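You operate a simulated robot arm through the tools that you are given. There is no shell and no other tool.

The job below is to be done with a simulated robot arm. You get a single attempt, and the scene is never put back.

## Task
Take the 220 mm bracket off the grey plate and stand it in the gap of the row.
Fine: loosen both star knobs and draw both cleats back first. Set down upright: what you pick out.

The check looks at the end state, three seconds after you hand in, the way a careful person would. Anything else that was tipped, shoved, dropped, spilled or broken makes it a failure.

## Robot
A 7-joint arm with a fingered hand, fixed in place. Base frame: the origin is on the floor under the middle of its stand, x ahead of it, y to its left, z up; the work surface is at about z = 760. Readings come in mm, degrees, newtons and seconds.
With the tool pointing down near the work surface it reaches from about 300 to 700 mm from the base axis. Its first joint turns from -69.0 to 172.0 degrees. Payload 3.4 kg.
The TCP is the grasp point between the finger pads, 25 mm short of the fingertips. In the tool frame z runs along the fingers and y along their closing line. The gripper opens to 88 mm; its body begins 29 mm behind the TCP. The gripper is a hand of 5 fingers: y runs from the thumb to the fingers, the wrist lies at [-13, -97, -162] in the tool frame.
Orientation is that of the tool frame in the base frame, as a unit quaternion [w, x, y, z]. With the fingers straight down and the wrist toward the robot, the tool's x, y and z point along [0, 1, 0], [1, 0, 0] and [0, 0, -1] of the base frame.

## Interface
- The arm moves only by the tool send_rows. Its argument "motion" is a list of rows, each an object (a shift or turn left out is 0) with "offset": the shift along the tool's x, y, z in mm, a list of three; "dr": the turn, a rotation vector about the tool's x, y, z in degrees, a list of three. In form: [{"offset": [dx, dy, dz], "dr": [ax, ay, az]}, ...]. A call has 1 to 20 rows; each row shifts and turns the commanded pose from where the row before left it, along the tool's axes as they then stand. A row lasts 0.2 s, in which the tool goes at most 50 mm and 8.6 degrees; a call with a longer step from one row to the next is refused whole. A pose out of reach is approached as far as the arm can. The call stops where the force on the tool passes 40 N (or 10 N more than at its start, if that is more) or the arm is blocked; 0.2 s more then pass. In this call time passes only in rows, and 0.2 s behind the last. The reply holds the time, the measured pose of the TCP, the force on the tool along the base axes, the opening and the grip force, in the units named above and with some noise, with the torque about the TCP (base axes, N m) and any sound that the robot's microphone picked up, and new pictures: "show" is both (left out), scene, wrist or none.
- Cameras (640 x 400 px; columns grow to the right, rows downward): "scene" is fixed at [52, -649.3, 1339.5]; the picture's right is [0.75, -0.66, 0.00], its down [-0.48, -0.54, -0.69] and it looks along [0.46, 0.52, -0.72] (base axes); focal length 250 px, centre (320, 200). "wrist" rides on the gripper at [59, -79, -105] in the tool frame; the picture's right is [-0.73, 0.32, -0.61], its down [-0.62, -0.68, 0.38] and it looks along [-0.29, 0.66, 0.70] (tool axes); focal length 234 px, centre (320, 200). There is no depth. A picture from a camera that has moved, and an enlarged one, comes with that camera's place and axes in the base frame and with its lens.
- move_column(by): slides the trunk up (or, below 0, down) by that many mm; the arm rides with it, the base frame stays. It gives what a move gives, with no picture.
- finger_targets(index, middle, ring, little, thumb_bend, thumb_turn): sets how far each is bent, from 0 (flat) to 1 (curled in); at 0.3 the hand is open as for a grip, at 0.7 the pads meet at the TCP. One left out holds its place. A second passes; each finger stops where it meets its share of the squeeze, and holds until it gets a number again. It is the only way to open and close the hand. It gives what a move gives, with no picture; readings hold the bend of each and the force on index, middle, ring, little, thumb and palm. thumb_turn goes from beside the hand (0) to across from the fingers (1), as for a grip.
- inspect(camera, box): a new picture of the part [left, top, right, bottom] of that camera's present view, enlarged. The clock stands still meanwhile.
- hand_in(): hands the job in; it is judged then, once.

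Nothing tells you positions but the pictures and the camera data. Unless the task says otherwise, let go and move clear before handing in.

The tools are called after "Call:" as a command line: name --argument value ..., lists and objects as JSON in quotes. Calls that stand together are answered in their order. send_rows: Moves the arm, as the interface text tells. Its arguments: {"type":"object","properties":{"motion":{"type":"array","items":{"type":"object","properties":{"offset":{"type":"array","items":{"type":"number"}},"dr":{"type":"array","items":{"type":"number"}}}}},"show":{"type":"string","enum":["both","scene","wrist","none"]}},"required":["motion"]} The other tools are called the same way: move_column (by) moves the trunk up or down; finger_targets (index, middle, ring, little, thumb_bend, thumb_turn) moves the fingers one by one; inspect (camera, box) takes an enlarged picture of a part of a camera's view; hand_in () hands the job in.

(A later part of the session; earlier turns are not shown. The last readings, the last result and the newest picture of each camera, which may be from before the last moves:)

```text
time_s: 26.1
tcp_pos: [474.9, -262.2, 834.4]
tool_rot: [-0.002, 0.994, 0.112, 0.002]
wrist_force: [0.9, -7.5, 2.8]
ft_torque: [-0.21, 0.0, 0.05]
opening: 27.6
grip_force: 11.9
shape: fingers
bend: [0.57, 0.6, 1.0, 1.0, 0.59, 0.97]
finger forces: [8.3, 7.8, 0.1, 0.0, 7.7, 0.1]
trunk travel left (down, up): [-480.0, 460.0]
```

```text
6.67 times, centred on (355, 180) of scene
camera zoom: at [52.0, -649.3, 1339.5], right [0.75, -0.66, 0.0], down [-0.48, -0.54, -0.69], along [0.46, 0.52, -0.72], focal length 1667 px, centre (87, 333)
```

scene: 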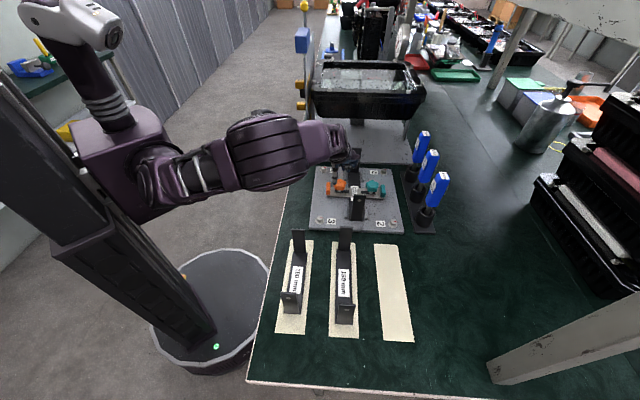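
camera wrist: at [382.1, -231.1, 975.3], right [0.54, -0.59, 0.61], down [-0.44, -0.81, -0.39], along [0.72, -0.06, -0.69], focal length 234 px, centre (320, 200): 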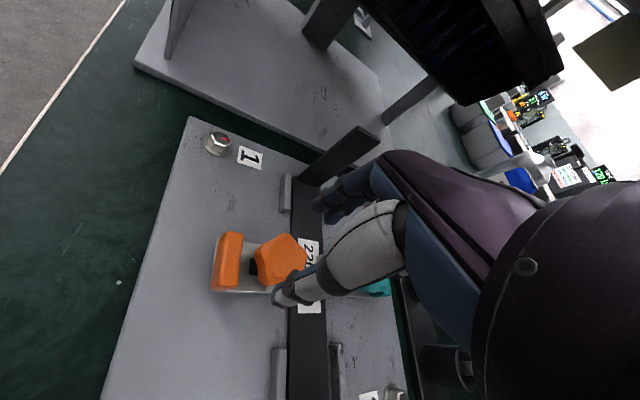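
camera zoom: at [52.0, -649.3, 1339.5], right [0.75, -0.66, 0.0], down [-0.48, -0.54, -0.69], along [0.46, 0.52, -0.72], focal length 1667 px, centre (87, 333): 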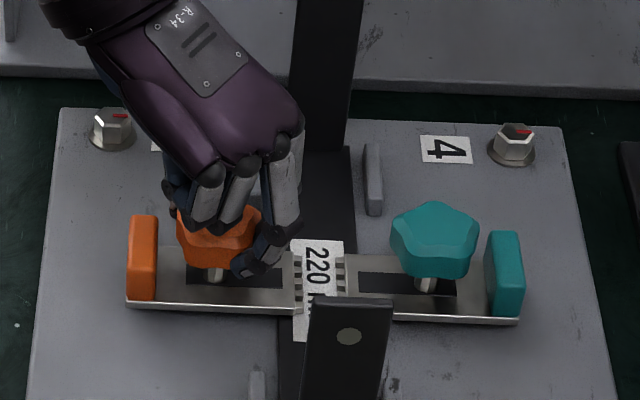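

Grip is about 8 N on each finger and the knob is held. I'll start a small counter-clockwise twist and check that the knob turns with the hand.

Call:
send_rows --motion '[{"dr": [0, 0, -6]}, {"dr": [0, 0, -6]}, {"dr": [0, 0, -6]}, {"dr": [0, 0, -6]}]' --show "none"

Call:
inspect --camera "wrist" --box '[220, 180, 420, 330]'

Call:
inspect --camera "scene" --box '[320, 150, 390, 210]'

```text
time_s: 27.1
tcp_pos: [474.3, -262.1, 835.5]
tool_rot: [-0.002, 0.948, 0.317, 0.002]
wrist_force: [0.4, -8.5, 2.9]
ft_torque: [-0.21, -0.01, -0.04]
opening: 27.2
grip_force: 11.8
shape: fingers
bend: [0.57, 0.61, 1.0, 1.0, 0.59, 0.96]
finger forces: [7.5, 8.1, 0.0, 0.0, 7.8, 0.0]
trunk travel left (down, up): [-480.0, 460.0]
```

```text
2.67 times, centred on (320, 255) of wrist
camera zoom: at [475.0, -164.4, 939.6], right [-0.39, -0.7, 0.6], down [-0.91, 0.17, -0.38], along [0.16, -0.7, -0.7], focal length 624 px, centre (320, 53)
```

zoom: 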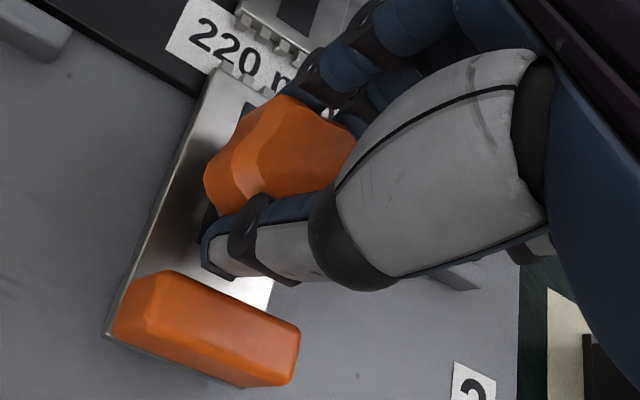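

```text
6.67 times, centred on (355, 180) of scene
camera zoom: at [52.0, -649.3, 1339.5], right [0.75, -0.66, 0.0], down [-0.48, -0.54, -0.69], along [0.46, 0.52, -0.72], focal length 1667 px, centre (87, 333)
```

zoom: 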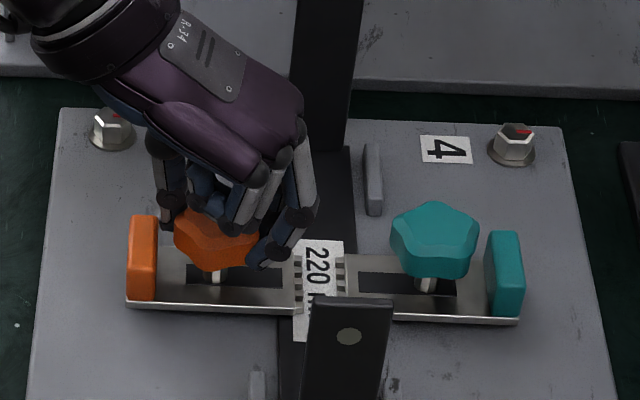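

The knob turns with the hand and the torque is low. I'll continue the stroke.

Call:
send_rows --motion '[{"dr": [0, 0, -6]}, {"dr": [0, 0, -6]}, {"dr": [0, 0, -6]}, {"dr": [0, 0, -6]}, {"dr": [0, 0, -6]}, {"dr": [0, 0, -6]}, {"dr": [0, 0, -6]}, {"dr": [0, 0, -6]}, {"dr": [0, 0, -6]}, {"dr": [0, 0, -6]}, {"dr": [0, 0, -6]}, {"dr": [0, 0, -6]}]' --show "none"

Call:
inspect --camera "wrist" --box '[220, 180, 420, 330]'

Call:
inspect --camera "scene" --box '[320, 150, 390, 210]'

```text
time_s: 29.7
tcp_pos: [476.7, -259.8, 834.7]
tool_rot: [0.001, 0.582, 0.814, 0.002]
wrist_force: [4.5, -1.6, -1.3]
ft_torque: [-0.02, -0.09, -0.02]
opening: 27.1
grip_force: 11.0
shape: fingers
bend: [0.58, 0.62, 1.0, 1.0, 0.59, 0.95]
finger forces: [6.5, 6.6, 0.0, 0.0, 9.5, 0.0]
trunk travel left (down, up): [-480.0, 460.0]
```

```text
2.67 times, centred on (320, 255) of wrist
camera zoom: at [382.7, -231.2, 939.3], right [0.54, -0.58, 0.61], down [-0.44, -0.81, -0.39], along [0.72, -0.06, -0.69], focal length 624 px, centre (320, 53)
```

zoom: 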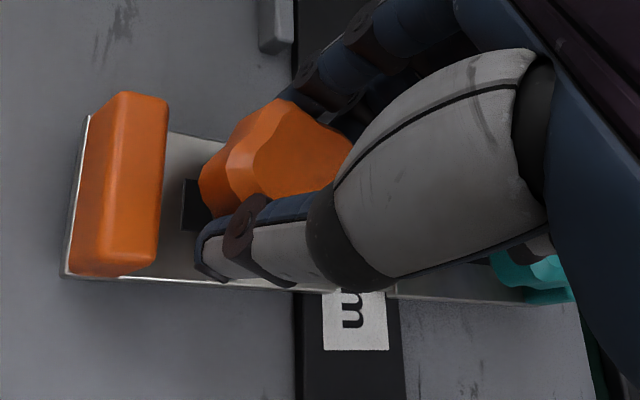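

```text
6.67 times, centred on (355, 180) of scene
camera zoom: at [52.0, -649.3, 1339.5], right [0.75, -0.66, 0.0], down [-0.48, -0.54, -0.69], along [0.46, 0.52, -0.72], focal length 1667 px, centre (87, 333)
```

zoom: 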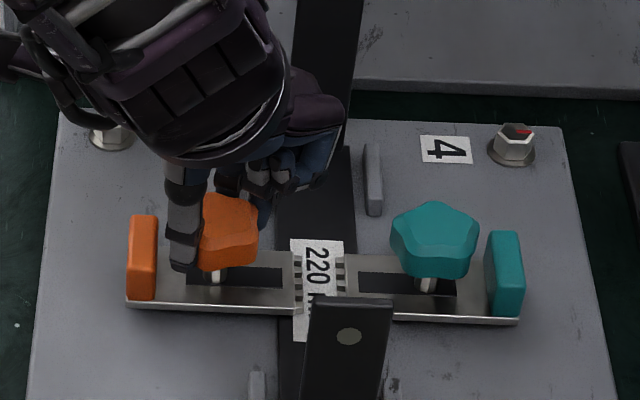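

The knob has turned about 96° counter-clockwise with the hand. I'll release, lift, rotate back and take a second stroke.

Call:
finger_targets --index 0.44 --middle 0.44 --thumb_bend 0.45

Call:
send_rows --motion '[{"offset": [0, 0, -10]}, {"offset": [0, 0, -13]}, {"offset": [0, 0, -13]}, {"dr": [0, 0, 8]}, {"dr": [0, 0, 8]}, {"dr": [0, 0, 8]}, {"dr": [0, 0, 8]}, {"dr": [0, 0, 8]}, {"dr": [0, 0, 8]}, {"dr": [0, 0, 8]}, {"dr": [0, 0, 8]}, {"dr": [0, 0, 8]}, {"dr": [0, 0, 8]}, {"dr": [0, 0, 8]}, {"dr": [0, 0, 8]}]' --show "none"

Call:
inspect --camera "wrist" --box '[200, 180, 400, 330]'

Call:
inspect --camera "scene" --box '[320, 150, 390, 210]'

```text
time_s: 30.7
tcp_pos: [475.2, -259.4, 833.9]
tool_rot: [0.0, 0.582, 0.813, 0.002]
wrist_force: [-0.3, -0.6, 0.3]
ft_torque: [-0.01, 0.01, -0.01]
opening: 53.4
grip_force: 0.1
shape: fingers
bend: [0.44, 0.44, 1.0, 1.0, 0.45, 0.97]
finger forces: [0.0, 0.0, 0.0, 0.0, 0.0, 0.1]
trunk travel left (down, up): [-480.0, 460.0]
```

```text
time_s: 33.9
tcp_pos: [474.7, -261.2, 870.8]
tool_rot: [-0.002, 0.994, 0.111, 0.002]
wrist_force: [-0.9, -0.1, -0.4]
ft_torque: [-0.04, -0.01, -0.02]
opening: 53.2
grip_force: 0.0
shape: fingers
bend: [0.44, 0.44, 1.0, 1.0, 0.45, 0.97]
finger forces: [0.0, 0.0, 0.1, 0.0, 0.1, 0.0]
out of reach, approached as far as the arm can: row 2
trunk travel left (down, up): [-480.0, 460.0]
```

```text
2.67 times, centred on (300, 255) of wrist
camera zoom: at [515.4, -171.8, 975.9], right [-0.64, -0.48, 0.6], down [-0.76, 0.53, -0.38], along [-0.14, -0.7, -0.7], focal length 624 px, centre (373, 53)
```

zoom: 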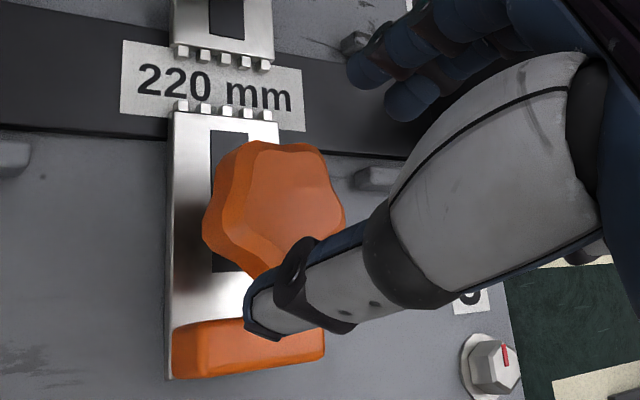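

```text
6.67 times, centred on (355, 180) of scene
camera zoom: at [52.0, -649.3, 1339.5], right [0.75, -0.66, 0.0], down [-0.48, -0.54, -0.69], along [0.46, 0.52, -0.72], focal length 1667 px, centre (87, 333)
```

zoom: 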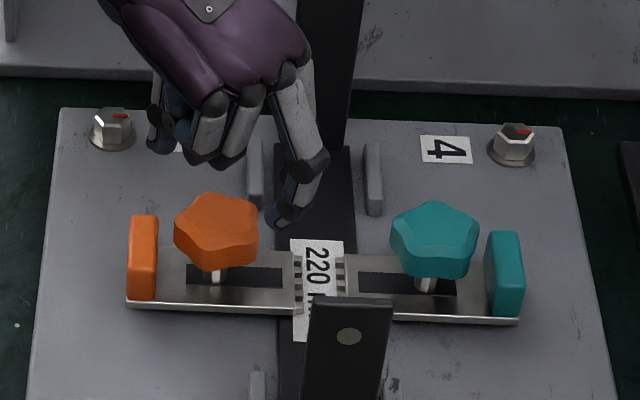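

The knob has clearly rotated and rides slightly higher. Now the second stroke: down, grip, twist.

Call:
send_rows --motion '[{"offset": [0, 0, 12]}, {"offset": [0, 0, 12]}, {"offset": [0, 0, 11]}]' --show "none"

Call:
finger_targets --index 0.7 --middle 0.7 --thumb_bend 0.7

Call:
send_rows --motion '[{"dr": [0, 0, -6]}, {"dr": [0, 0, -6]}, {"dr": [0, 0, -6]}, {"dr": [0, 0, -6]}, {"dr": [0, 0, -6]}, {"dr": [0, 0, -6]}, {"dr": [0, 0, -6]}, {"dr": [0, 0, -6]}, {"dr": [0, 0, -6]}, {"dr": [0, 0, -6]}, {"dr": [0, 0, -6]}, {"dr": [0, 0, -6]}, {"dr": [0, 0, -6]}, {"dr": [0, 0, -6]}, {"dr": [0, 0, -6]}, {"dr": [0, 0, -6]}]' --show "none"

Call:
inspect --camera "wrist" --box '[200, 180, 400, 330]'

Call:
inspect --camera "scene" --box '[320, 150, 390, 210]'

```text
time_s: 34.7
tcp_pos: [474.3, -261.3, 835.9]
tool_rot: [-0.002, 0.994, 0.112, 0.002]
wrist_force: [-0.7, -0.3, 0.1]
ft_torque: [0.03, 0.0, 0.01]
opening: 53.4
grip_force: 0.0
shape: fingers
bend: [0.44, 0.44, 1.0, 1.0, 0.45, 0.97]
finger forces: [0.0, 0.0, 0.0, 0.0, 0.0, 0.1]
trunk travel left (down, up): [-480.0, 460.0]
```

```text
time_s: 35.7
tcp_pos: [474.3, -263.2, 835.3]
tool_rot: [-0.002, 0.994, 0.111, 0.002]
wrist_force: [0.1, -8.5, 0.8]
ft_torque: [-0.2, 0.01, 0.05]
opening: 28.2
grip_force: 12.0
shape: fingers
bend: [0.57, 0.6, 1.0, 1.0, 0.58, 0.97]
finger forces: [7.6, 7.9, 0.1, 0.1, 8.4, 0.0]
trunk travel left (down, up): [-480.0, 460.0]
```

```text
time_s: 39.1
tcp_pos: [475.9, -256.9, 835.3]
tool_rot: [-0.002, 0.58, 0.815, 0.002]
wrist_force: [7.3, 15.1, -5.3]
ft_torque: [0.1, -0.29, -0.26]
opening: 14.1
grip_force: 13.8
shape: fingers
bend: [0.61, 0.62, 1.0, 1.0, 0.68, 0.89]
finger forces: [5.5, 6.7, 0.1, 0.0, 15.2, 0.0]
trunk travel left (down, up): [-480.0, 460.0]
```

```text
2.67 times, centred on (300, 255) of wrist
camera zoom: at [383.2, -228.1, 940.6], right [0.54, -0.58, 0.61], down [-0.44, -0.81, -0.39], along [0.72, -0.06, -0.69], focal length 624 px, centre (373, 53)
```

zoom: 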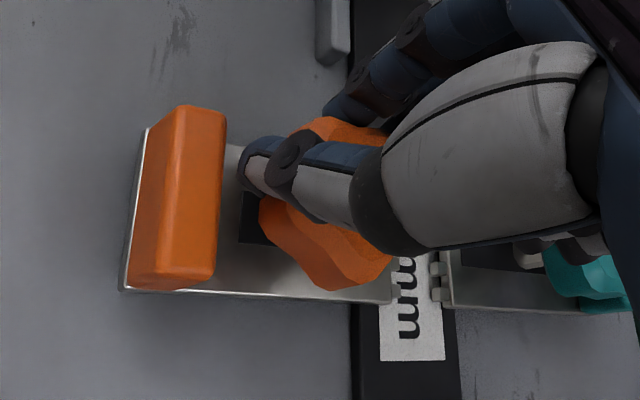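

```text
6.67 times, centred on (355, 180) of scene
camera zoom: at [52.0, -649.3, 1339.5], right [0.75, -0.66, 0.0], down [-0.48, -0.54, -0.69], along [0.46, 0.52, -0.72], focal length 1667 px, centre (87, 333)
```

zoom: 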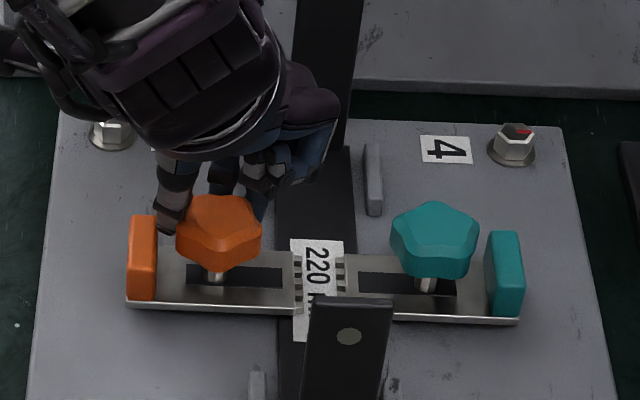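

On the second stroke the knob reached its end stop and the grip slid round it, so the orange knob is as loose as it goes. I'll release and lift straight up to check.

Call:
finger_targets --index 0.42 --middle 0.42 --thumb_bend 0.43 --thumb_turn 0.98

Call:
send_rows --motion '[{"offset": [0, 0, -10]}, {"offset": [0, 0, -13]}, {"offset": [0, 0, -13]}, {"offset": [0, 0, -20]}]'

Call:
inspect --camera "wrist" --box '[180, 180, 380, 330]'

Call:
inspect --camera "scene" --box '[320, 150, 390, 210]'

```text
time_s: 40.1
tcp_pos: [475.6, -260.2, 835.6]
tool_rot: [0.0, 0.582, 0.813, 0.001]
wrist_force: [0.7, -0.5, -0.8]
ft_torque: [-0.02, 0.0, -0.01]
opening: 57.8
grip_force: 0.2
shape: fingers
bend: [0.42, 0.42, 1.0, 1.0, 0.43, 0.97]
finger forces: [0.0, 0.1, 0.1, 0.1, 0.0, 0.0]
trunk travel left (down, up): [-480.0, 460.0]
```

```text
time_s: 41.1
tcp_pos: [473.5, -261.3, 891.5]
tool_rot: [-0.001, 0.582, 0.813, 0.002]
wrist_force: [-0.3, -0.3, 0.5]
ft_torque: [0.0, -0.02, 0.0]
opening: 57.9
grip_force: 0.1
shape: fingers
bend: [0.42, 0.42, 1.0, 1.0, 0.43, 0.97]
finger forces: [0.0, 0.0, 0.0, 0.0, 0.0, 0.0]
out of reach, approached as far as the arm can: row 2
trunk travel left (down, up): [-480.0, 460.0]
camera wrist: at [381.3, -231.7, 996.7], right [0.54, -0.59, 0.61], down [-0.44, -0.81, -0.39], along [0.72, -0.06, -0.69], focal length 234 px, centre (320, 200)
```

scene: 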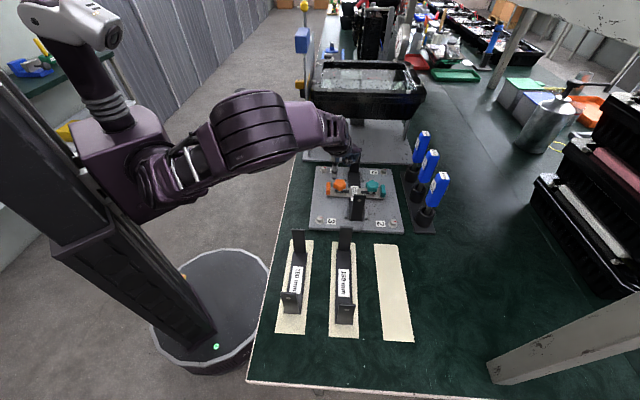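
wrist: 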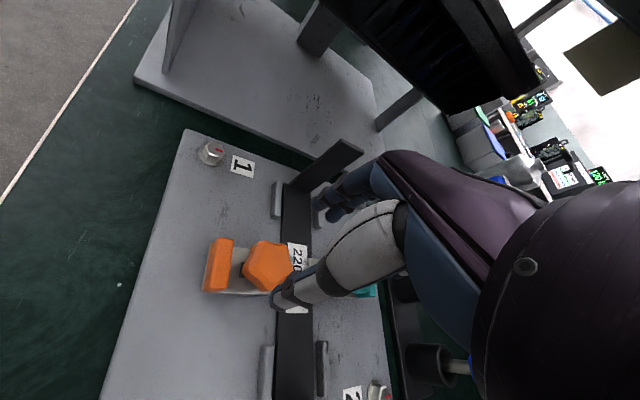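

```text
2.67 times, centred on (280, 255) of wrist
camera zoom: at [381.3, -231.7, 996.7], right [0.54, -0.59, 0.61], down [-0.44, -0.81, -0.39], along [0.72, -0.06, -0.69], focal length 624 px, centre (427, 53)
```

zoom: 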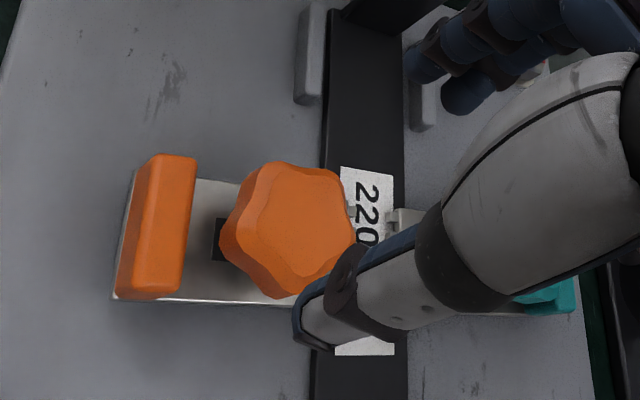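

```text
6.67 times, centred on (355, 180) of scene
camera zoom: at [52.0, -649.3, 1339.5], right [0.75, -0.66, 0.0], down [-0.48, -0.54, -0.69], along [0.46, 0.52, -0.72], focal length 1667 px, centre (87, 333)
```

zoom: 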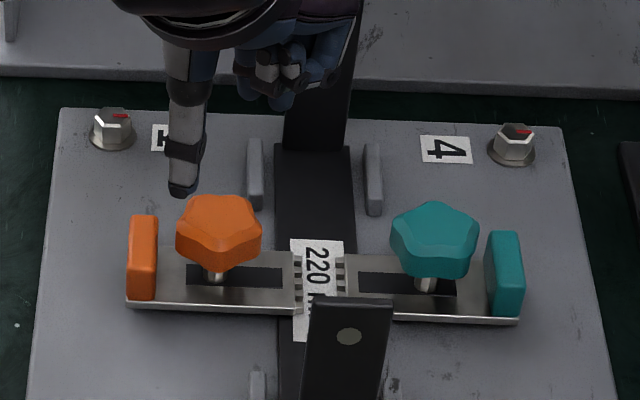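

The orange knob is loose and sits higher, and nothing else has moved. Next I'll draw the orange cleat back: index behind one inner corner of the tab, thumb on the other end, other fingers laid flat out of the way. I'll lower part way first.

Call:
finger_targets --index 0.38 --middle 0 --ring 0 --little 0 --thumb_bend 0.38

Call:
send_rows --motion '[{"offset": [11.3, -5.4, 0]}, {"offset": [11.3, -5.4, 10]}, {"offset": [0, 0, 20]}, {"offset": [0, 0, 20]}]'

Call:
inspect --camera "wrist" --box '[180, 180, 380, 330]'

Call:
inspect --camera "scene" --box '[310, 140, 390, 210]'

```text
time_s: 42.1
tcp_pos: [474.3, -261.0, 890.7]
tool_rot: [0.0, 0.582, 0.813, 0.002]
wrist_force: [-0.7, 0.3, 0.6]
ft_torque: [0.0, -0.01, -0.02]
opening: 67.5
grip_force: 0.0
shape: fingers
bend: [0.38, 0.0, 0.0, 0.0, 0.38, 0.97]
finger forces: [0.0, 0.0, 0.0, 0.0, 0.0, 0.0]
trunk travel left (down, up): [-480.0, 460.0]
```

```text
time_s: 43.1
tcp_pos: [458.0, -242.5, 840.9]
tool_rot: [0.0, 0.582, 0.813, 0.002]
wrist_force: [0.1, 0.0, -0.3]
ft_torque: [-0.01, -0.01, 0.0]
opening: 67.4
grip_force: 0.1
shape: fingers
bend: [0.38, 0.0, 0.0, 0.0, 0.38, 0.97]
finger forces: [0.0, 0.0, 0.1, 0.0, 0.0, 0.0]
trunk travel left (down, up): [-480.0, 460.0]
camera wrist: at [364.6, -213.6, 946.4], right [0.54, -0.58, 0.61], down [-0.44, -0.81, -0.39], along [0.72, -0.06, -0.69], focal length 234 px, centre (320, 200)
```

scene: 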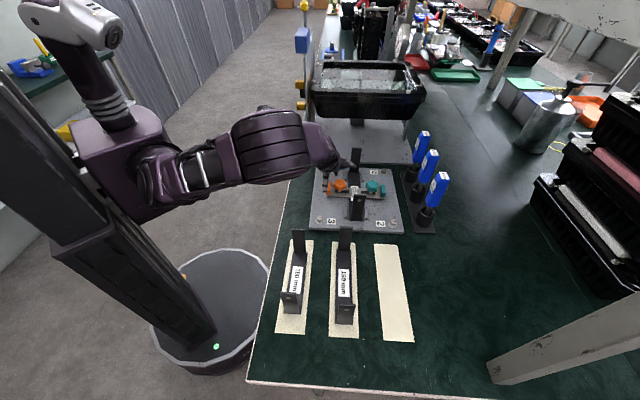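
wrist: 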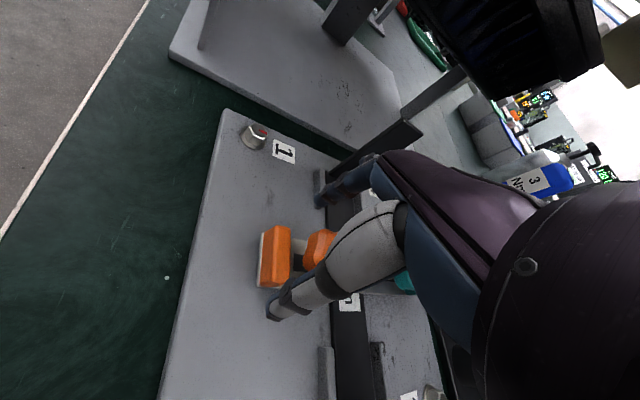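

```text
2.67 times, centred on (280, 255) of wrist
camera zoom: at [364.6, -213.6, 946.4], right [0.54, -0.58, 0.61], down [-0.44, -0.81, -0.39], along [0.72, -0.06, -0.69], focal length 624 px, centre (427, 53)
```

zoom: 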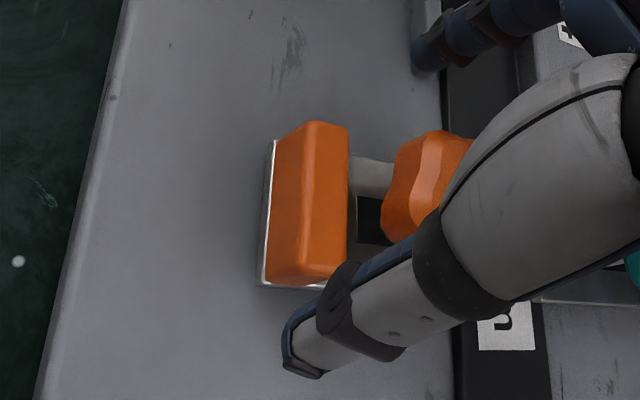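

```text
5.71 times, centred on (350, 175) of scene
camera zoom: at [52.0, -649.3, 1339.5], right [0.75, -0.66, 0.0], down [-0.48, -0.54, -0.69], along [0.46, 0.52, -0.72], focal length 1429 px, centre (149, 343)
```

zoom: 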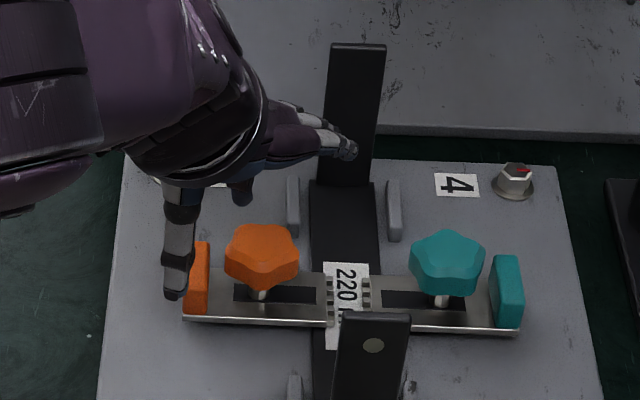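

Index sits above the inner corner side and thumb beyond the other end, as planned. I'll shift slightly inboard and lower the tips beside the tab.

Call:
send_rows --motion '[{"offset": [-3.3, 0, 5]}, {"offset": [0, 0, 10]}, {"offset": [0, 0, 10]}]' --show "none"

Call:
inspect --camera "wrist" --box '[180, 180, 380, 330]'

Call:
inspect --camera "scene" --box '[310, 140, 390, 210]'

```text
time_s: 43.9
tcp_pos: [458.9, -244.9, 816.4]
tool_rot: [-0.001, 0.582, 0.813, 0.002]
wrist_force: [-0.2, -0.7, 0.6]
ft_torque: [0.0, -0.01, 0.0]
opening: 67.6
grip_force: 0.0
shape: fingers
bend: [0.38, 0.0, 0.0, 0.0, 0.38, 0.97]
finger forces: [0.0, 0.0, 0.0, 0.1, 0.1, 0.0]
trunk travel left (down, up): [-480.0, 460.0]
```

```text
2.67 times, centred on (280, 255) of wrist
camera zoom: at [365.3, -216.6, 921.9], right [0.54, -0.59, 0.61], down [-0.44, -0.81, -0.39], along [0.72, -0.06, -0.69], focal length 624 px, centre (427, 53)
```

zoom: 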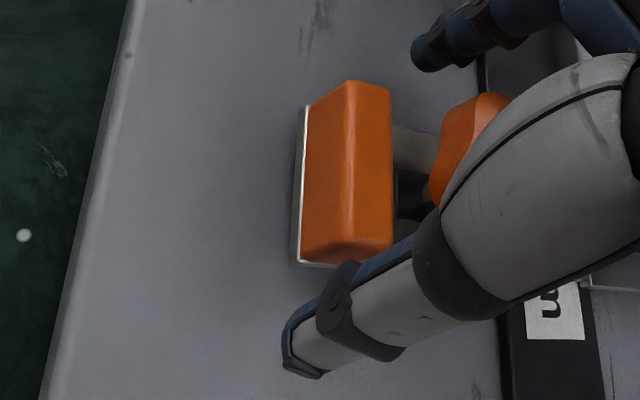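

```text
5.71 times, centred on (350, 175) of scene
camera zoom: at [52.0, -649.3, 1339.5], right [0.75, -0.66, 0.0], down [-0.48, -0.54, -0.69], along [0.46, 0.52, -0.72], focal length 1429 px, centre (149, 343)
```

zoom: 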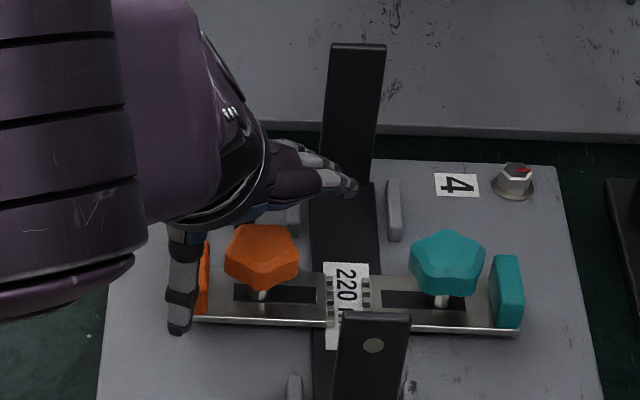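

The tips are down on either side of the tab and nothing is touching. I'll close index and thumb onto it.

Call:
finger_targets --index 0.56 --thumb_bend 0.56

Call:
inspect --camera "wrist" --box '[180, 180, 380, 330]'

Call:
inspect --camera "scene" --box '[310, 140, 390, 210]'

```text
time_s: 44.9
tcp_pos: [458.1, -245.9, 817.8]
tool_rot: [-0.001, 0.582, 0.813, 0.003]
wrist_force: [-3.3, -1.9, -0.3]
ft_torque: [-0.01, 0.05, 0.06]
opening: 34.6
grip_force: 1.7
shape: fingers
bend: [0.56, 0.0, 0.0, 0.0, 0.51, 0.99]
finger forces: [0.1, 0.1, 0.0, 0.0, 3.8, 0.1]
trunk travel left (down, up): [-480.0, 460.0]
```

```text
2.67 times, centred on (280, 255) of wrist
camera zoom: at [364.6, -216.9, 922.0], right [0.54, -0.59, 0.61], down [-0.44, -0.81, -0.39], along [0.72, -0.06, -0.69], focal length 624 px, centre (427, 53)
```

zoom: 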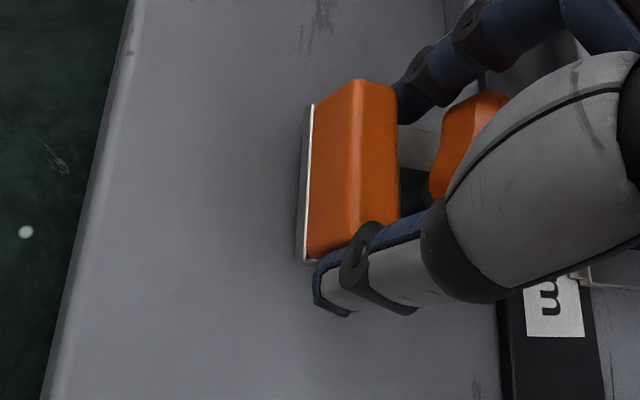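

```text
5.71 times, centred on (350, 175) of scene
camera zoom: at [52.0, -649.3, 1339.5], right [0.75, -0.66, 0.0], down [-0.48, -0.54, -0.69], along [0.46, 0.52, -0.72], focal length 1429 px, centre (149, 343)
```

zoom: 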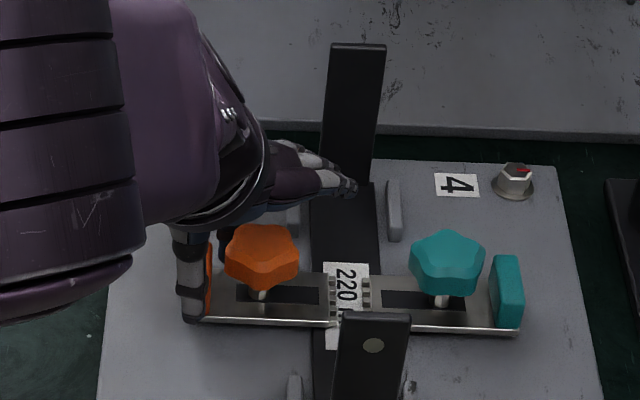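

Index is hooked behind the tab's inner corner and the thumb is on the far end. I'll pull outward in small steps.

Call:
send_rows --motion '[{"offset": [3.6, -1.7, 0]}, {"offset": [3.6, -1.7, 0]}, {"offset": [3.6, -1.7, 0]}]' --show "none"

Call:
inspect --camera "wrist" --box '[180, 180, 380, 330]'

Call:
inspect --camera "scene" --box '[310, 140, 390, 210]'

```text
time_s: 45.7
tcp_pos: [449.3, -237.9, 817.5]
tool_rot: [-0.001, 0.582, 0.813, 0.002]
wrist_force: [-2.2, -3.1, -0.2]
ft_torque: [-0.1, 0.04, 0.09]
opening: 33.9
grip_force: 1.6
shape: fingers
bend: [0.56, 0.0, 0.0, 0.0, 0.52, 1.0]
finger forces: [0.0, 0.0, 0.0, 0.1, 3.5, 0.0]
trunk travel left (down, up): [-480.0, 460.0]
```

```text
2.67 times, centred on (280, 255) of wrist
camera zoom: at [356.3, -208.5, 921.8], right [0.54, -0.59, 0.61], down [-0.44, -0.81, -0.39], along [0.72, -0.06, -0.69], focal length 624 px, centre (427, 53)
```

zoom: 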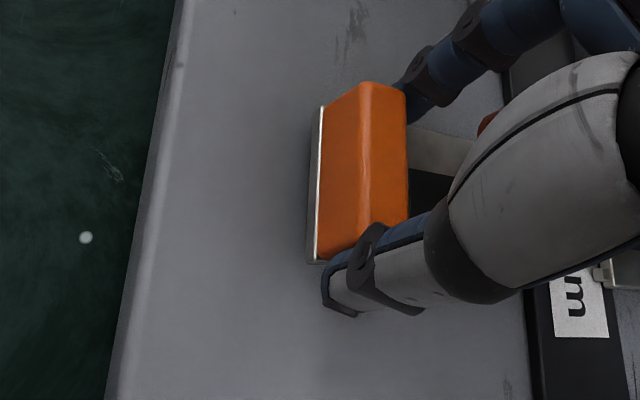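

```text
5.71 times, centred on (350, 175) of scene
camera zoom: at [52.0, -649.3, 1339.5], right [0.75, -0.66, 0.0], down [-0.48, -0.54, -0.69], along [0.46, 0.52, -0.72], focal length 1429 px, centre (149, 343)
```

zoom: 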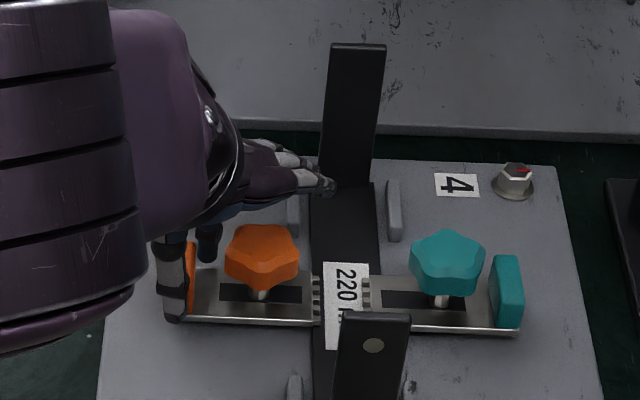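

The orange cleat is sliding freely with the tab. I'll keep pulling to the end of its slot.

Call:
send_rows --motion '[{"offset": [3.6, -1.7, 0]}, {"offset": [3.6, -1.7, 0]}, {"offset": [3.6, -1.7, 0]}, {"offset": [2.7, -1.3, 0]}]' --show "none"

Call:
inspect --camera "wrist" --box '[180, 180, 420, 330]'

Call:
inspect --camera "scene" --box '[310, 140, 390, 210]'

```text
time_s: 46.7
tcp_pos: [438.8, -226.8, 815.5]
tool_rot: [0.0, 0.582, 0.813, 0.002]
wrist_force: [-2.6, -3.4, -0.3]
ft_torque: [-0.05, 0.03, 0.06]
opening: 34.0
grip_force: 2.0
shape: fingers
bend: [0.56, 0.0, 0.0, 0.0, 0.52, 1.0]
finger forces: [0.0, 0.0, 0.0, 0.1, 4.2, 0.0]
trunk travel left (down, up): [-480.0, 460.0]
```

```text
2.67 times, centred on (300, 255) of wrist
camera zoom: at [345.9, -197.7, 921.6], right [0.54, -0.59, 0.61], down [-0.44, -0.81, -0.39], along [0.72, -0.06, -0.69], focal length 624 px, centre (373, 53)
```

zoom: 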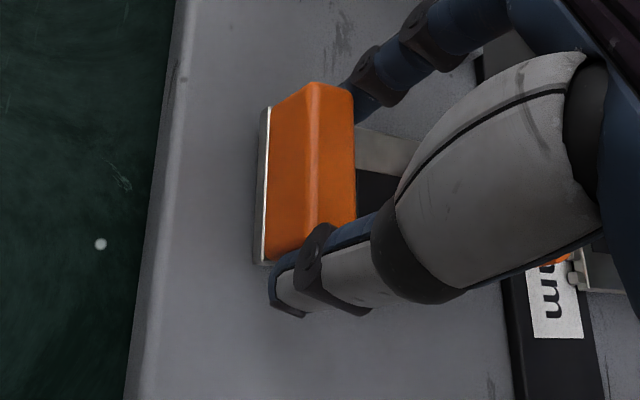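

```text
5.71 times, centred on (350, 175) of scene
camera zoom: at [52.0, -649.3, 1339.5], right [0.75, -0.66, 0.0], down [-0.48, -0.54, -0.69], along [0.46, 0.52, -0.72], focal length 1429 px, centre (149, 343)
```

zoom: 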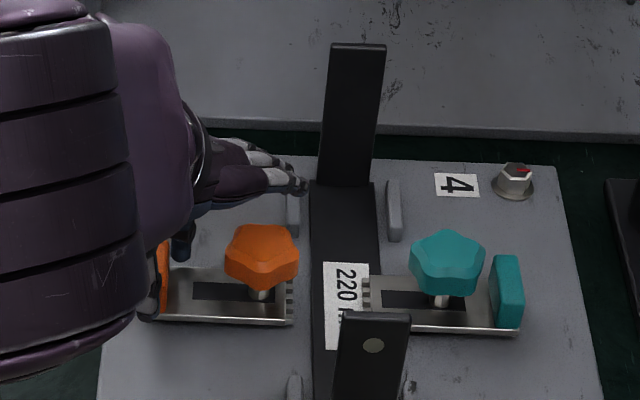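

The orange cleat is now clear of the bracket with a little slot left. I'll take a few more millimetres, watching the force.

Call:
send_rows --motion '[{"offset": [2.2, -1.05, 0]}, {"offset": [2.2, -1.05, 0]}]' --show "none"

Call:
inspect --camera "scene" --box '[310, 140, 390, 210]'

```text
time_s: 47.3
tcp_pos: [436.9, -223.8, 816.5]
tool_rot: [0.001, 0.583, 0.813, 0.003]
wrist_force: [0.1, -6.8, -0.1]
ft_torque: [-0.1, -0.02, 0.07]
opening: 34.2
grip_force: 2.7
shape: fingers
bend: [0.55, 0.0, 0.0, 0.0, 0.52, 1.0]
finger forces: [1.4, 0.0, 0.0, 0.0, 3.8, 0.0]
trunk travel left (down, up): [-480.0, 460.0]
```

```text
5.71 times, centred on (350, 175) of scene
camera zoom: at [52.0, -649.3, 1339.5], right [0.75, -0.66, 0.0], down [-0.48, -0.54, -0.69], along [0.46, 0.52, -0.72], focal length 1429 px, centre (149, 343)
```

zoom: 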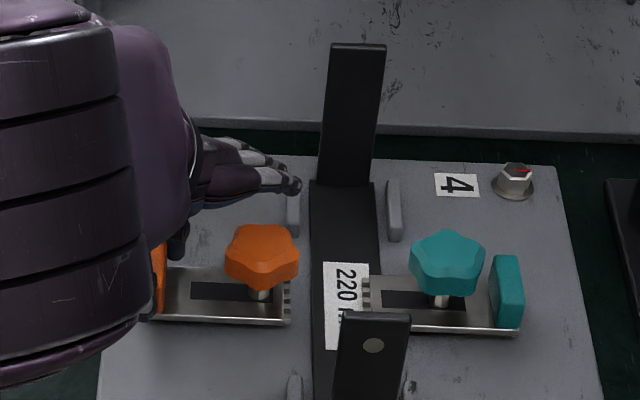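

The force rose and the cleat stopped, so the orange cleat is fully back. I'll release, lift clear and go high over toward the teal knob.

Call:
finger_targets --index 0.36 --thumb_bend 0.36 --thumb_turn 0.98

Call:
send_rows --motion '[{"offset": [0, 0, -10]}, {"offset": [0, 0, -15]}, {"offset": [0, 0, -25]}, {"offset": [0, 0, -25]}, {"offset": [0, 0, -25]}]'

Call:
inspect --camera "scene" --box '[310, 140, 390, 210]'

```text
time_s: 48.3
tcp_pos: [436.2, -223.3, 816.3]
tool_rot: [0.0, 0.582, 0.813, 0.002]
wrist_force: [-0.3, 0.4, 0.1]
ft_torque: [0.02, 0.02, 0.0]
opening: 71.7
grip_force: 0.0
shape: fingers
bend: [0.36, 0.0, 0.0, 0.0, 0.36, 0.96]
finger forces: [0.0, 0.1, 0.1, 0.1, 0.1, 0.0]
trunk travel left (down, up): [-480.0, 460.0]
```

```text
time_s: 49.5
tcp_pos: [435.3, -224.5, 918.7]
tool_rot: [-0.001, 0.582, 0.813, 0.002]
wrist_force: [0.3, 0.7, -0.2]
ft_torque: [-0.01, -0.01, -0.04]
opening: 71.8
grip_force: 0.0
shape: fingers
bend: [0.36, 0.0, 0.0, 0.0, 0.36, 0.96]
finger forces: [0.0, 0.0, 0.1, 0.1, 0.1, 0.0]
trunk travel left (down, up): [-480.0, 460.0]
camera wrist: at [342.4, -194.4, 1021.8], right [0.54, -0.59, 0.61], down [-0.44, -0.81, -0.39], along [0.72, -0.06, -0.69], focal length 234 px, centre (320, 200)
```

scene: 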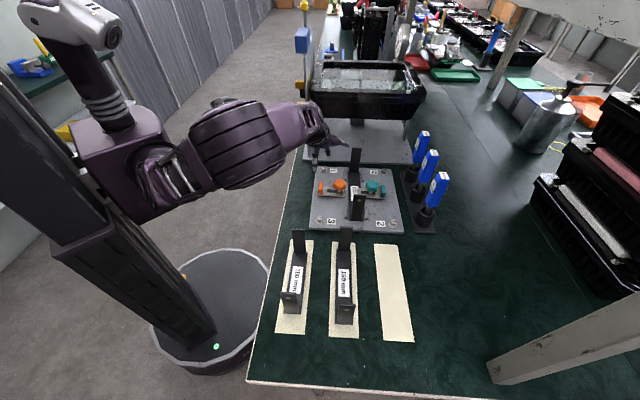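
wrist: 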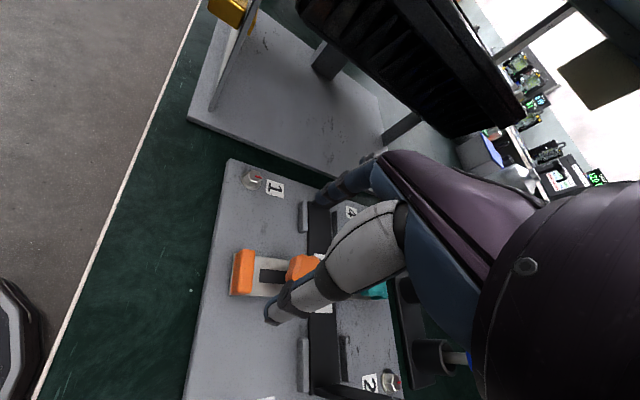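

```text
5.71 times, centred on (350, 175) of scene
camera zoom: at [52.0, -649.3, 1339.5], right [0.75, -0.66, 0.0], down [-0.48, -0.54, -0.69], along [0.46, 0.52, -0.72], focal length 1429 px, centre (149, 343)
```

zoom: 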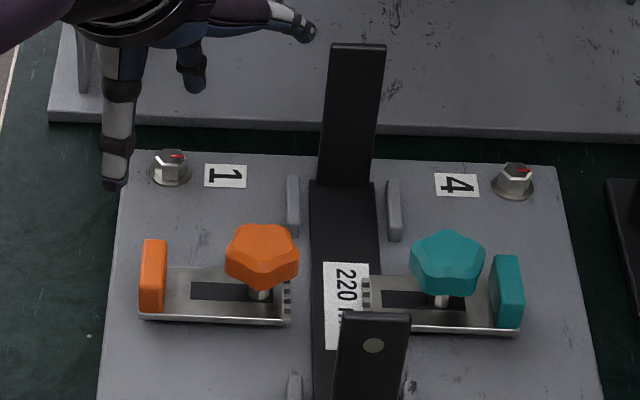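

The orange side is done: knob loose, cleat fully back, everything else undisturbed. I'll travel high to above the teal knob and check the yaw range there.

Call:
send_rows --motion '[{"offset": [0, 0, -25]}, {"offset": [-27.1, 13.4, 0]}, {"offset": [-27.1, 13.4, 0]}, {"offset": [-27.1, 13.4, 0]}, {"offset": [-27.1, 13.4, 0]}, {"offset": [-27.1, 13.4, 0]}]' --show "none"

Call:
finger_targets --index 0.44 --middle 0.44 --ring 1.0 --little 1.0 --thumb_bend 0.45

Call:
send_rows --motion '[{"dr": [0, 0, 8]}, {"dr": [0, 0, 8]}, {"dr": [0, 0, 8]}, {"dr": [0, 0, 8]}, {"dr": [0, 0, 8]}, {"dr": [0, 0, 8]}, {"dr": [0, 0, 8]}, {"dr": [0, 0, 8]}, {"dr": [0, 0, 8]}, {"dr": [0, 0, 8]}, {"dr": [0, 0, 8]}, {"dr": [0, 0, 8]}]'

```text
time_s: 50.9
tcp_pos: [532.6, -310.0, 937.7]
tool_rot: [0.001, 0.585, 0.811, 0.001]
wrist_force: [0.2, 1.0, 0.2]
ft_torque: [-0.04, 0.01, -0.03]
opening: 71.9
grip_force: 0.1
shape: fingers
bend: [0.36, 0.0, 0.0, 0.0, 0.36, 0.96]
finger forces: [0.0, 0.0, 0.1, 0.0, 0.0, 0.0]
out of reach, approached as far as the arm can: row 6
trunk travel left (down, up): [-480.0, 460.0]
```

```text
time_s: 51.9
tcp_pos: [533.7, -310.1, 937.2]
tool_rot: [0.0, 0.584, 0.812, 0.002]
wrist_force: [0.6, 0.2, 0.1]
ft_torque: [0.04, -0.02, -0.02]
opening: 54.3
grip_force: 0.1
shape: fingers
bend: [0.44, 0.44, 1.0, 1.0, 0.45, 0.97]
finger forces: [0.1, 0.0, 0.0, 0.0, 0.0, 0.0]
trunk travel left (down, up): [-480.0, 460.0]
```

```text
time_s: 54.5
tcp_pos: [531.2, -313.7, 937.5]
tool_rot: [-0.004, 0.994, 0.111, 0.004]
wrist_force: [0.0, -0.4, -0.7]
ft_torque: [0.01, -0.02, 0.02]
opening: 54.2
grip_force: 0.1
shape: fingers
bend: [0.44, 0.44, 1.0, 1.0, 0.45, 0.97]
finger forces: [0.0, 0.0, 0.0, 0.1, 0.1, 0.1]
out of reach, approached as far as the arm can: row 12
trunk travel left (down, up): [-480.0, 460.0]
camera wrist: at [570.7, -225.1, 1042.8], right [-0.64, -0.48, 0.6], down [-0.76, 0.53, -0.38], along [-0.13, -0.7, -0.7], focal length 234 px, centre (320, 200)
```

scene: 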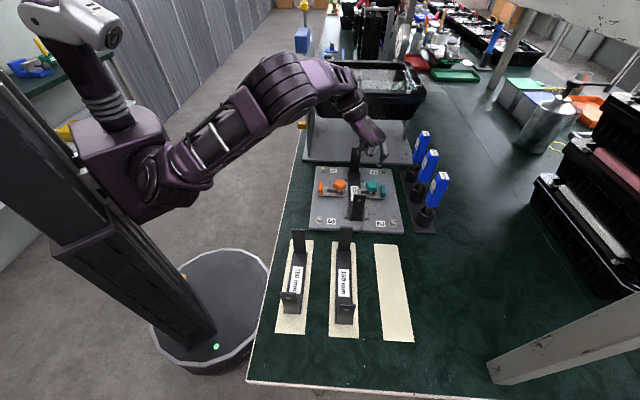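
wrist: 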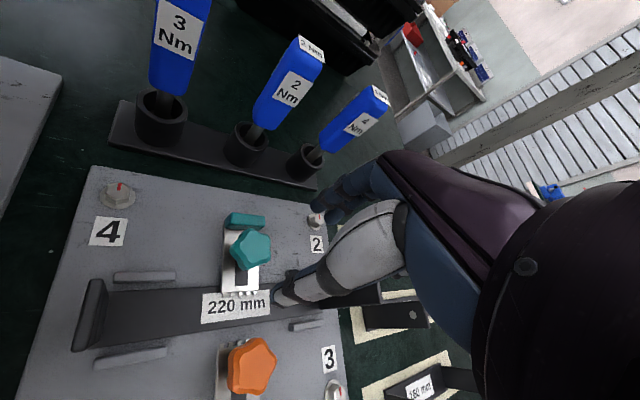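

At the teal knob the outer yaw range runs out of reach at this trunk height, and reach improves as the trunk goes lower. I'll back up and raise the hand, lower the trunk another 130 mm, and try again.

Call:
send_rows --motion '[{"offset": [-3.7, -6, -34]}, {"offset": [-3.7, -6, -34]}, {"offset": [-3.7, -6, -34]}]' --show "none"

Call:
move_column --by -130

Call:
send_rows --motion '[{"offset": [7, 14, 0]}, {"offset": [7, 14, 0]}]'

```text
time_s: 55.3
tcp_pos: [490.1, -341.3, 1004.2]
tool_rot: [-0.004, 0.993, 0.114, 0.004]
wrist_force: [0.2, -0.8, 0.2]
ft_torque: [-0.02, -0.01, -0.02]
opening: 54.6
grip_force: 0.1
shape: fingers
bend: [0.44, 0.44, 1.0, 1.0, 0.45, 0.97]
finger forces: [0.1, 0.0, 0.0, 0.1, 0.0, 0.1]
out of reach, approached as far as the arm can: row 1, 2, 3
trunk travel left (down, up): [-480.0, 460.0]
```

```text
time_s: 56.9
tcp_pos: [491.2, -340.5, 873.0]
tool_rot: [-0.002, 0.994, 0.114, 0.004]
wrist_force: [-0.2, 0.0, 0.0]
ft_torque: [0.03, 0.03, -0.02]
opening: 54.2
grip_force: 0.1
shape: fingers
bend: [0.44, 0.44, 1.0, 1.0, 0.45, 0.97]
finger forces: [0.1, 0.0, 0.1, 0.1, 0.0, 0.1]
trunk travel left (down, up): [-350.0, 590.0]
```

```text
time_s: 57.5
tcp_pos: [511.3, -364.4, 873.0]
tool_rot: [-0.003, 0.994, 0.113, 0.004]
wrist_force: [-0.4, -0.5, 0.4]
ft_torque: [0.01, -0.04, -0.04]
opening: 54.4
grip_force: 0.0
shape: fingers
bend: [0.44, 0.44, 1.0, 1.0, 0.45, 0.97]
finger forces: [0.1, 0.0, 0.0, 0.1, 0.1, 0.0]
trunk travel left (down, up): [-350.0, 590.0]
camera wrist: at [551.0, -276.3, 979.0], right [-0.64, -0.48, 0.6], down [-0.76, 0.53, -0.39], along [-0.13, -0.7, -0.7], focal length 234 px, centre (320, 200)
```

scene: 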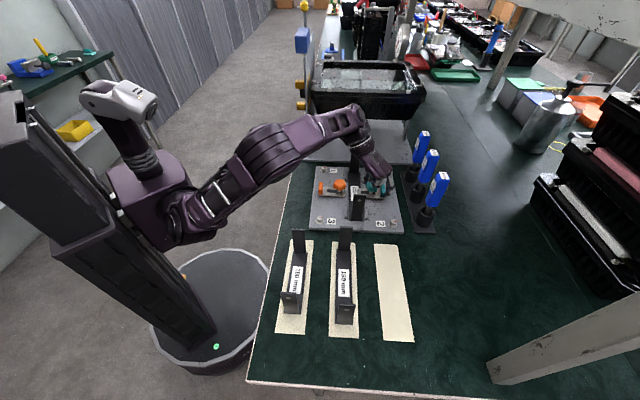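
wrist: 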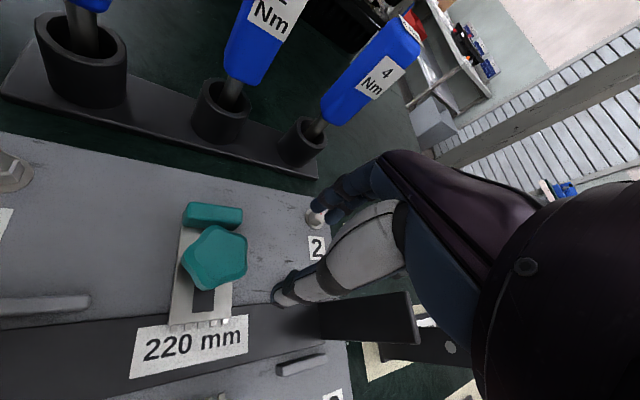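

The arm drifted at its upper limit but stayed well clear. I'll turn to a less extreme yaw, move over the teal knob and probe from there.

Call:
send_rows --motion '[{"dr": [0, 0, -8]}, {"dr": [0, 0, -8]}, {"dr": [0, 0, -8]}, {"offset": [11.4, -2, 0]}, {"offset": [11.4, -2, 0]}, {"offset": [11.4, -2, 0]}, {"offset": [11.4, -2, 0]}]' --show "none"

```text
time_s: 59.1
tcp_pos: [542.9, -331.5, 874.2]
tool_rot: [-0.001, 0.948, 0.317, 0.004]
wrist_force: [0.1, 0.0, -0.6]
ft_torque: [0.04, 0.01, 0.01]
opening: 54.3
grip_force: 0.0
shape: fingers
bend: [0.44, 0.44, 1.0, 1.0, 0.45, 0.97]
finger forces: [0.0, 0.1, 0.0, 0.0, 0.0, 0.1]
trunk travel left (down, up): [-350.0, 590.0]
```

Call:
send_rows --motion '[{"offset": [0, 0, 18]}, {"dr": [0, 0, 8]}, {"dr": [0, 0, 8]}, {"dr": [0, 0, 8]}]' --show "none"

```text
time_s: 60.1
tcp_pos: [533.9, -343.1, 846.2]
tool_rot: [-0.003, 0.994, 0.113, 0.005]
wrist_force: [-1.0, -0.7, 0.6]
ft_torque: [0.01, 0.03, -0.02]
opening: 54.3
grip_force: 0.0
shape: fingers
bend: [0.44, 0.44, 1.0, 1.0, 0.45, 0.97]
finger forces: [0.0, 0.0, 0.0, 0.0, 0.0, 0.1]
out of reach, approached as far as the arm can: row 4
trunk travel left (down, up): [-350.0, 590.0]
```

Call:
send_rows --motion '[{"dr": [0, 0, -8]}, {"offset": [13, -8.4, -10]}, {"dr": [0, 0, -8]}, {"dr": [0, 0, -8]}, {"dr": [0, 0, -8]}, {"dr": [0, 0, -8]}, {"dr": [0, 0, -8]}, {"dr": [0, 0, -8]}, {"dr": [0, 0, -8]}, {"dr": [0, 0, -8]}, {"dr": [0, 0, -8]}]'

Call:
inspect --camera "scene" --box '[310, 140, 410, 210]'

```text
time_s: 62.5
tcp_pos: [544.1, -328.8, 856.3]
tool_rot: [-0.001, 0.688, 0.726, 0.005]
wrist_force: [-0.4, 1.3, 0.2]
ft_torque: [-0.02, 0.04, -0.04]
opening: 54.3
grip_force: 0.1
shape: fingers
bend: [0.44, 0.44, 1.0, 1.0, 0.45, 0.97]
finger forces: [0.0, 0.0, 0.0, 0.1, 0.1, 0.0]
trunk travel left (down, up): [-350.0, 590.0]
camera wrist: at [461.8, -277.0, 961.3], right [0.36, -0.71, 0.6], down [-0.64, -0.66, -0.39], along [0.68, -0.25, -0.69], focal length 234 px, centre (320, 200)
```

scene: 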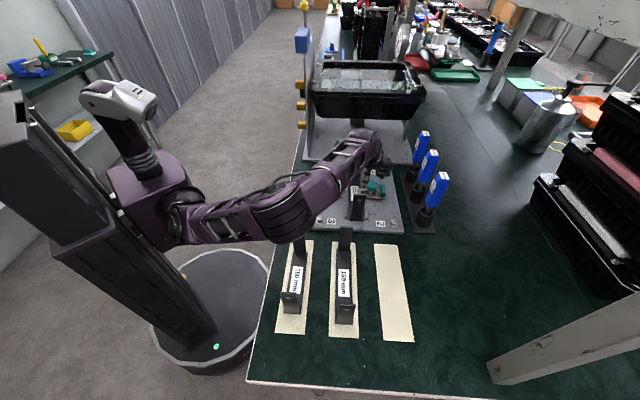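
wrist: 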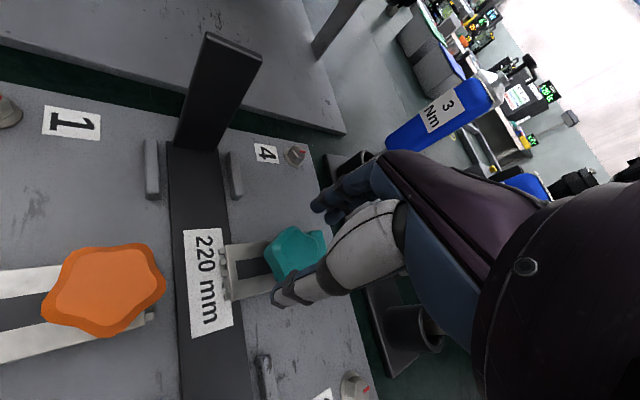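

```text
5.71 times, centred on (360, 175) of scene
camera zoom: at [52.0, -649.3, 1339.5], right [0.75, -0.66, 0.0], down [-0.48, -0.54, -0.69], along [0.46, 0.52, -0.72], focal length 1429 px, centre (91, 343)
```

zoom: 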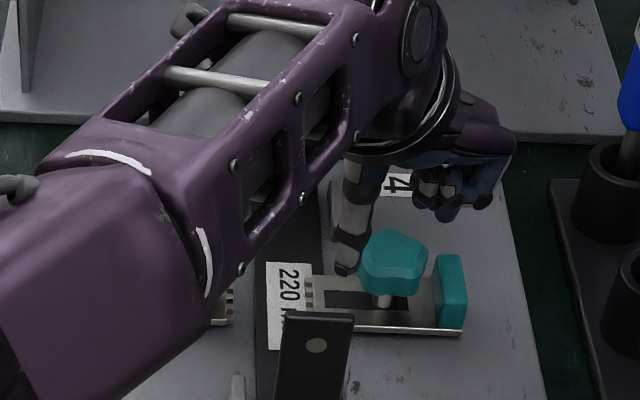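

All yaws from about -69° to +3° are reachable at the teal knob now. Since the elbow has swung lower, I'll check its clearance over the two standing brackets before going on.

Call:
inspect --camera "scene" --box '[160, 130, 420, 300]'

Call:
inspect --camera "wrist" --box '[180, 180, 380, 330]'

```text
2.35 times, centred on (290, 215) of scene
camera zoom: at [52.0, -649.3, 1339.5], right [0.75, -0.66, 0.0], down [-0.48, -0.54, -0.69], along [0.46, 0.52, -0.72], focal length 588 px, centre (391, 165)
```

zoom: 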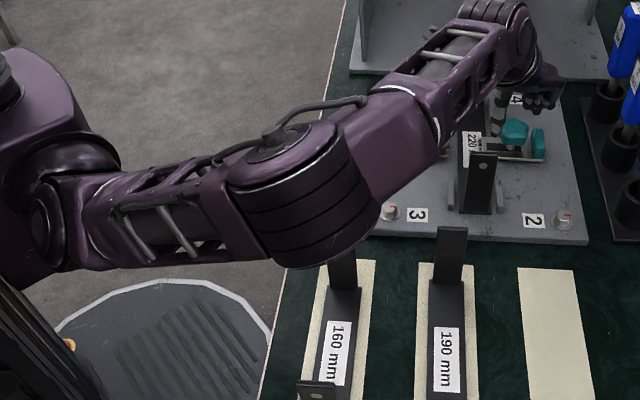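

```text
2.67 times, centred on (280, 255) of wrist
camera zoom: at [461.8, -277.0, 961.3], right [0.36, -0.71, 0.6], down [-0.64, -0.66, -0.39], along [0.68, -0.25, -0.69], focal length 624 px, centre (427, 53)
```

zoom: 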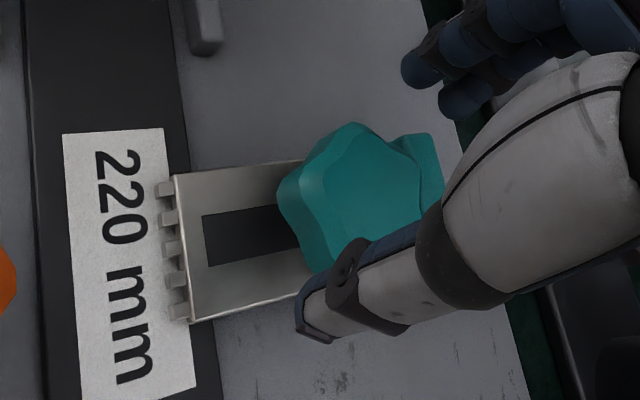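

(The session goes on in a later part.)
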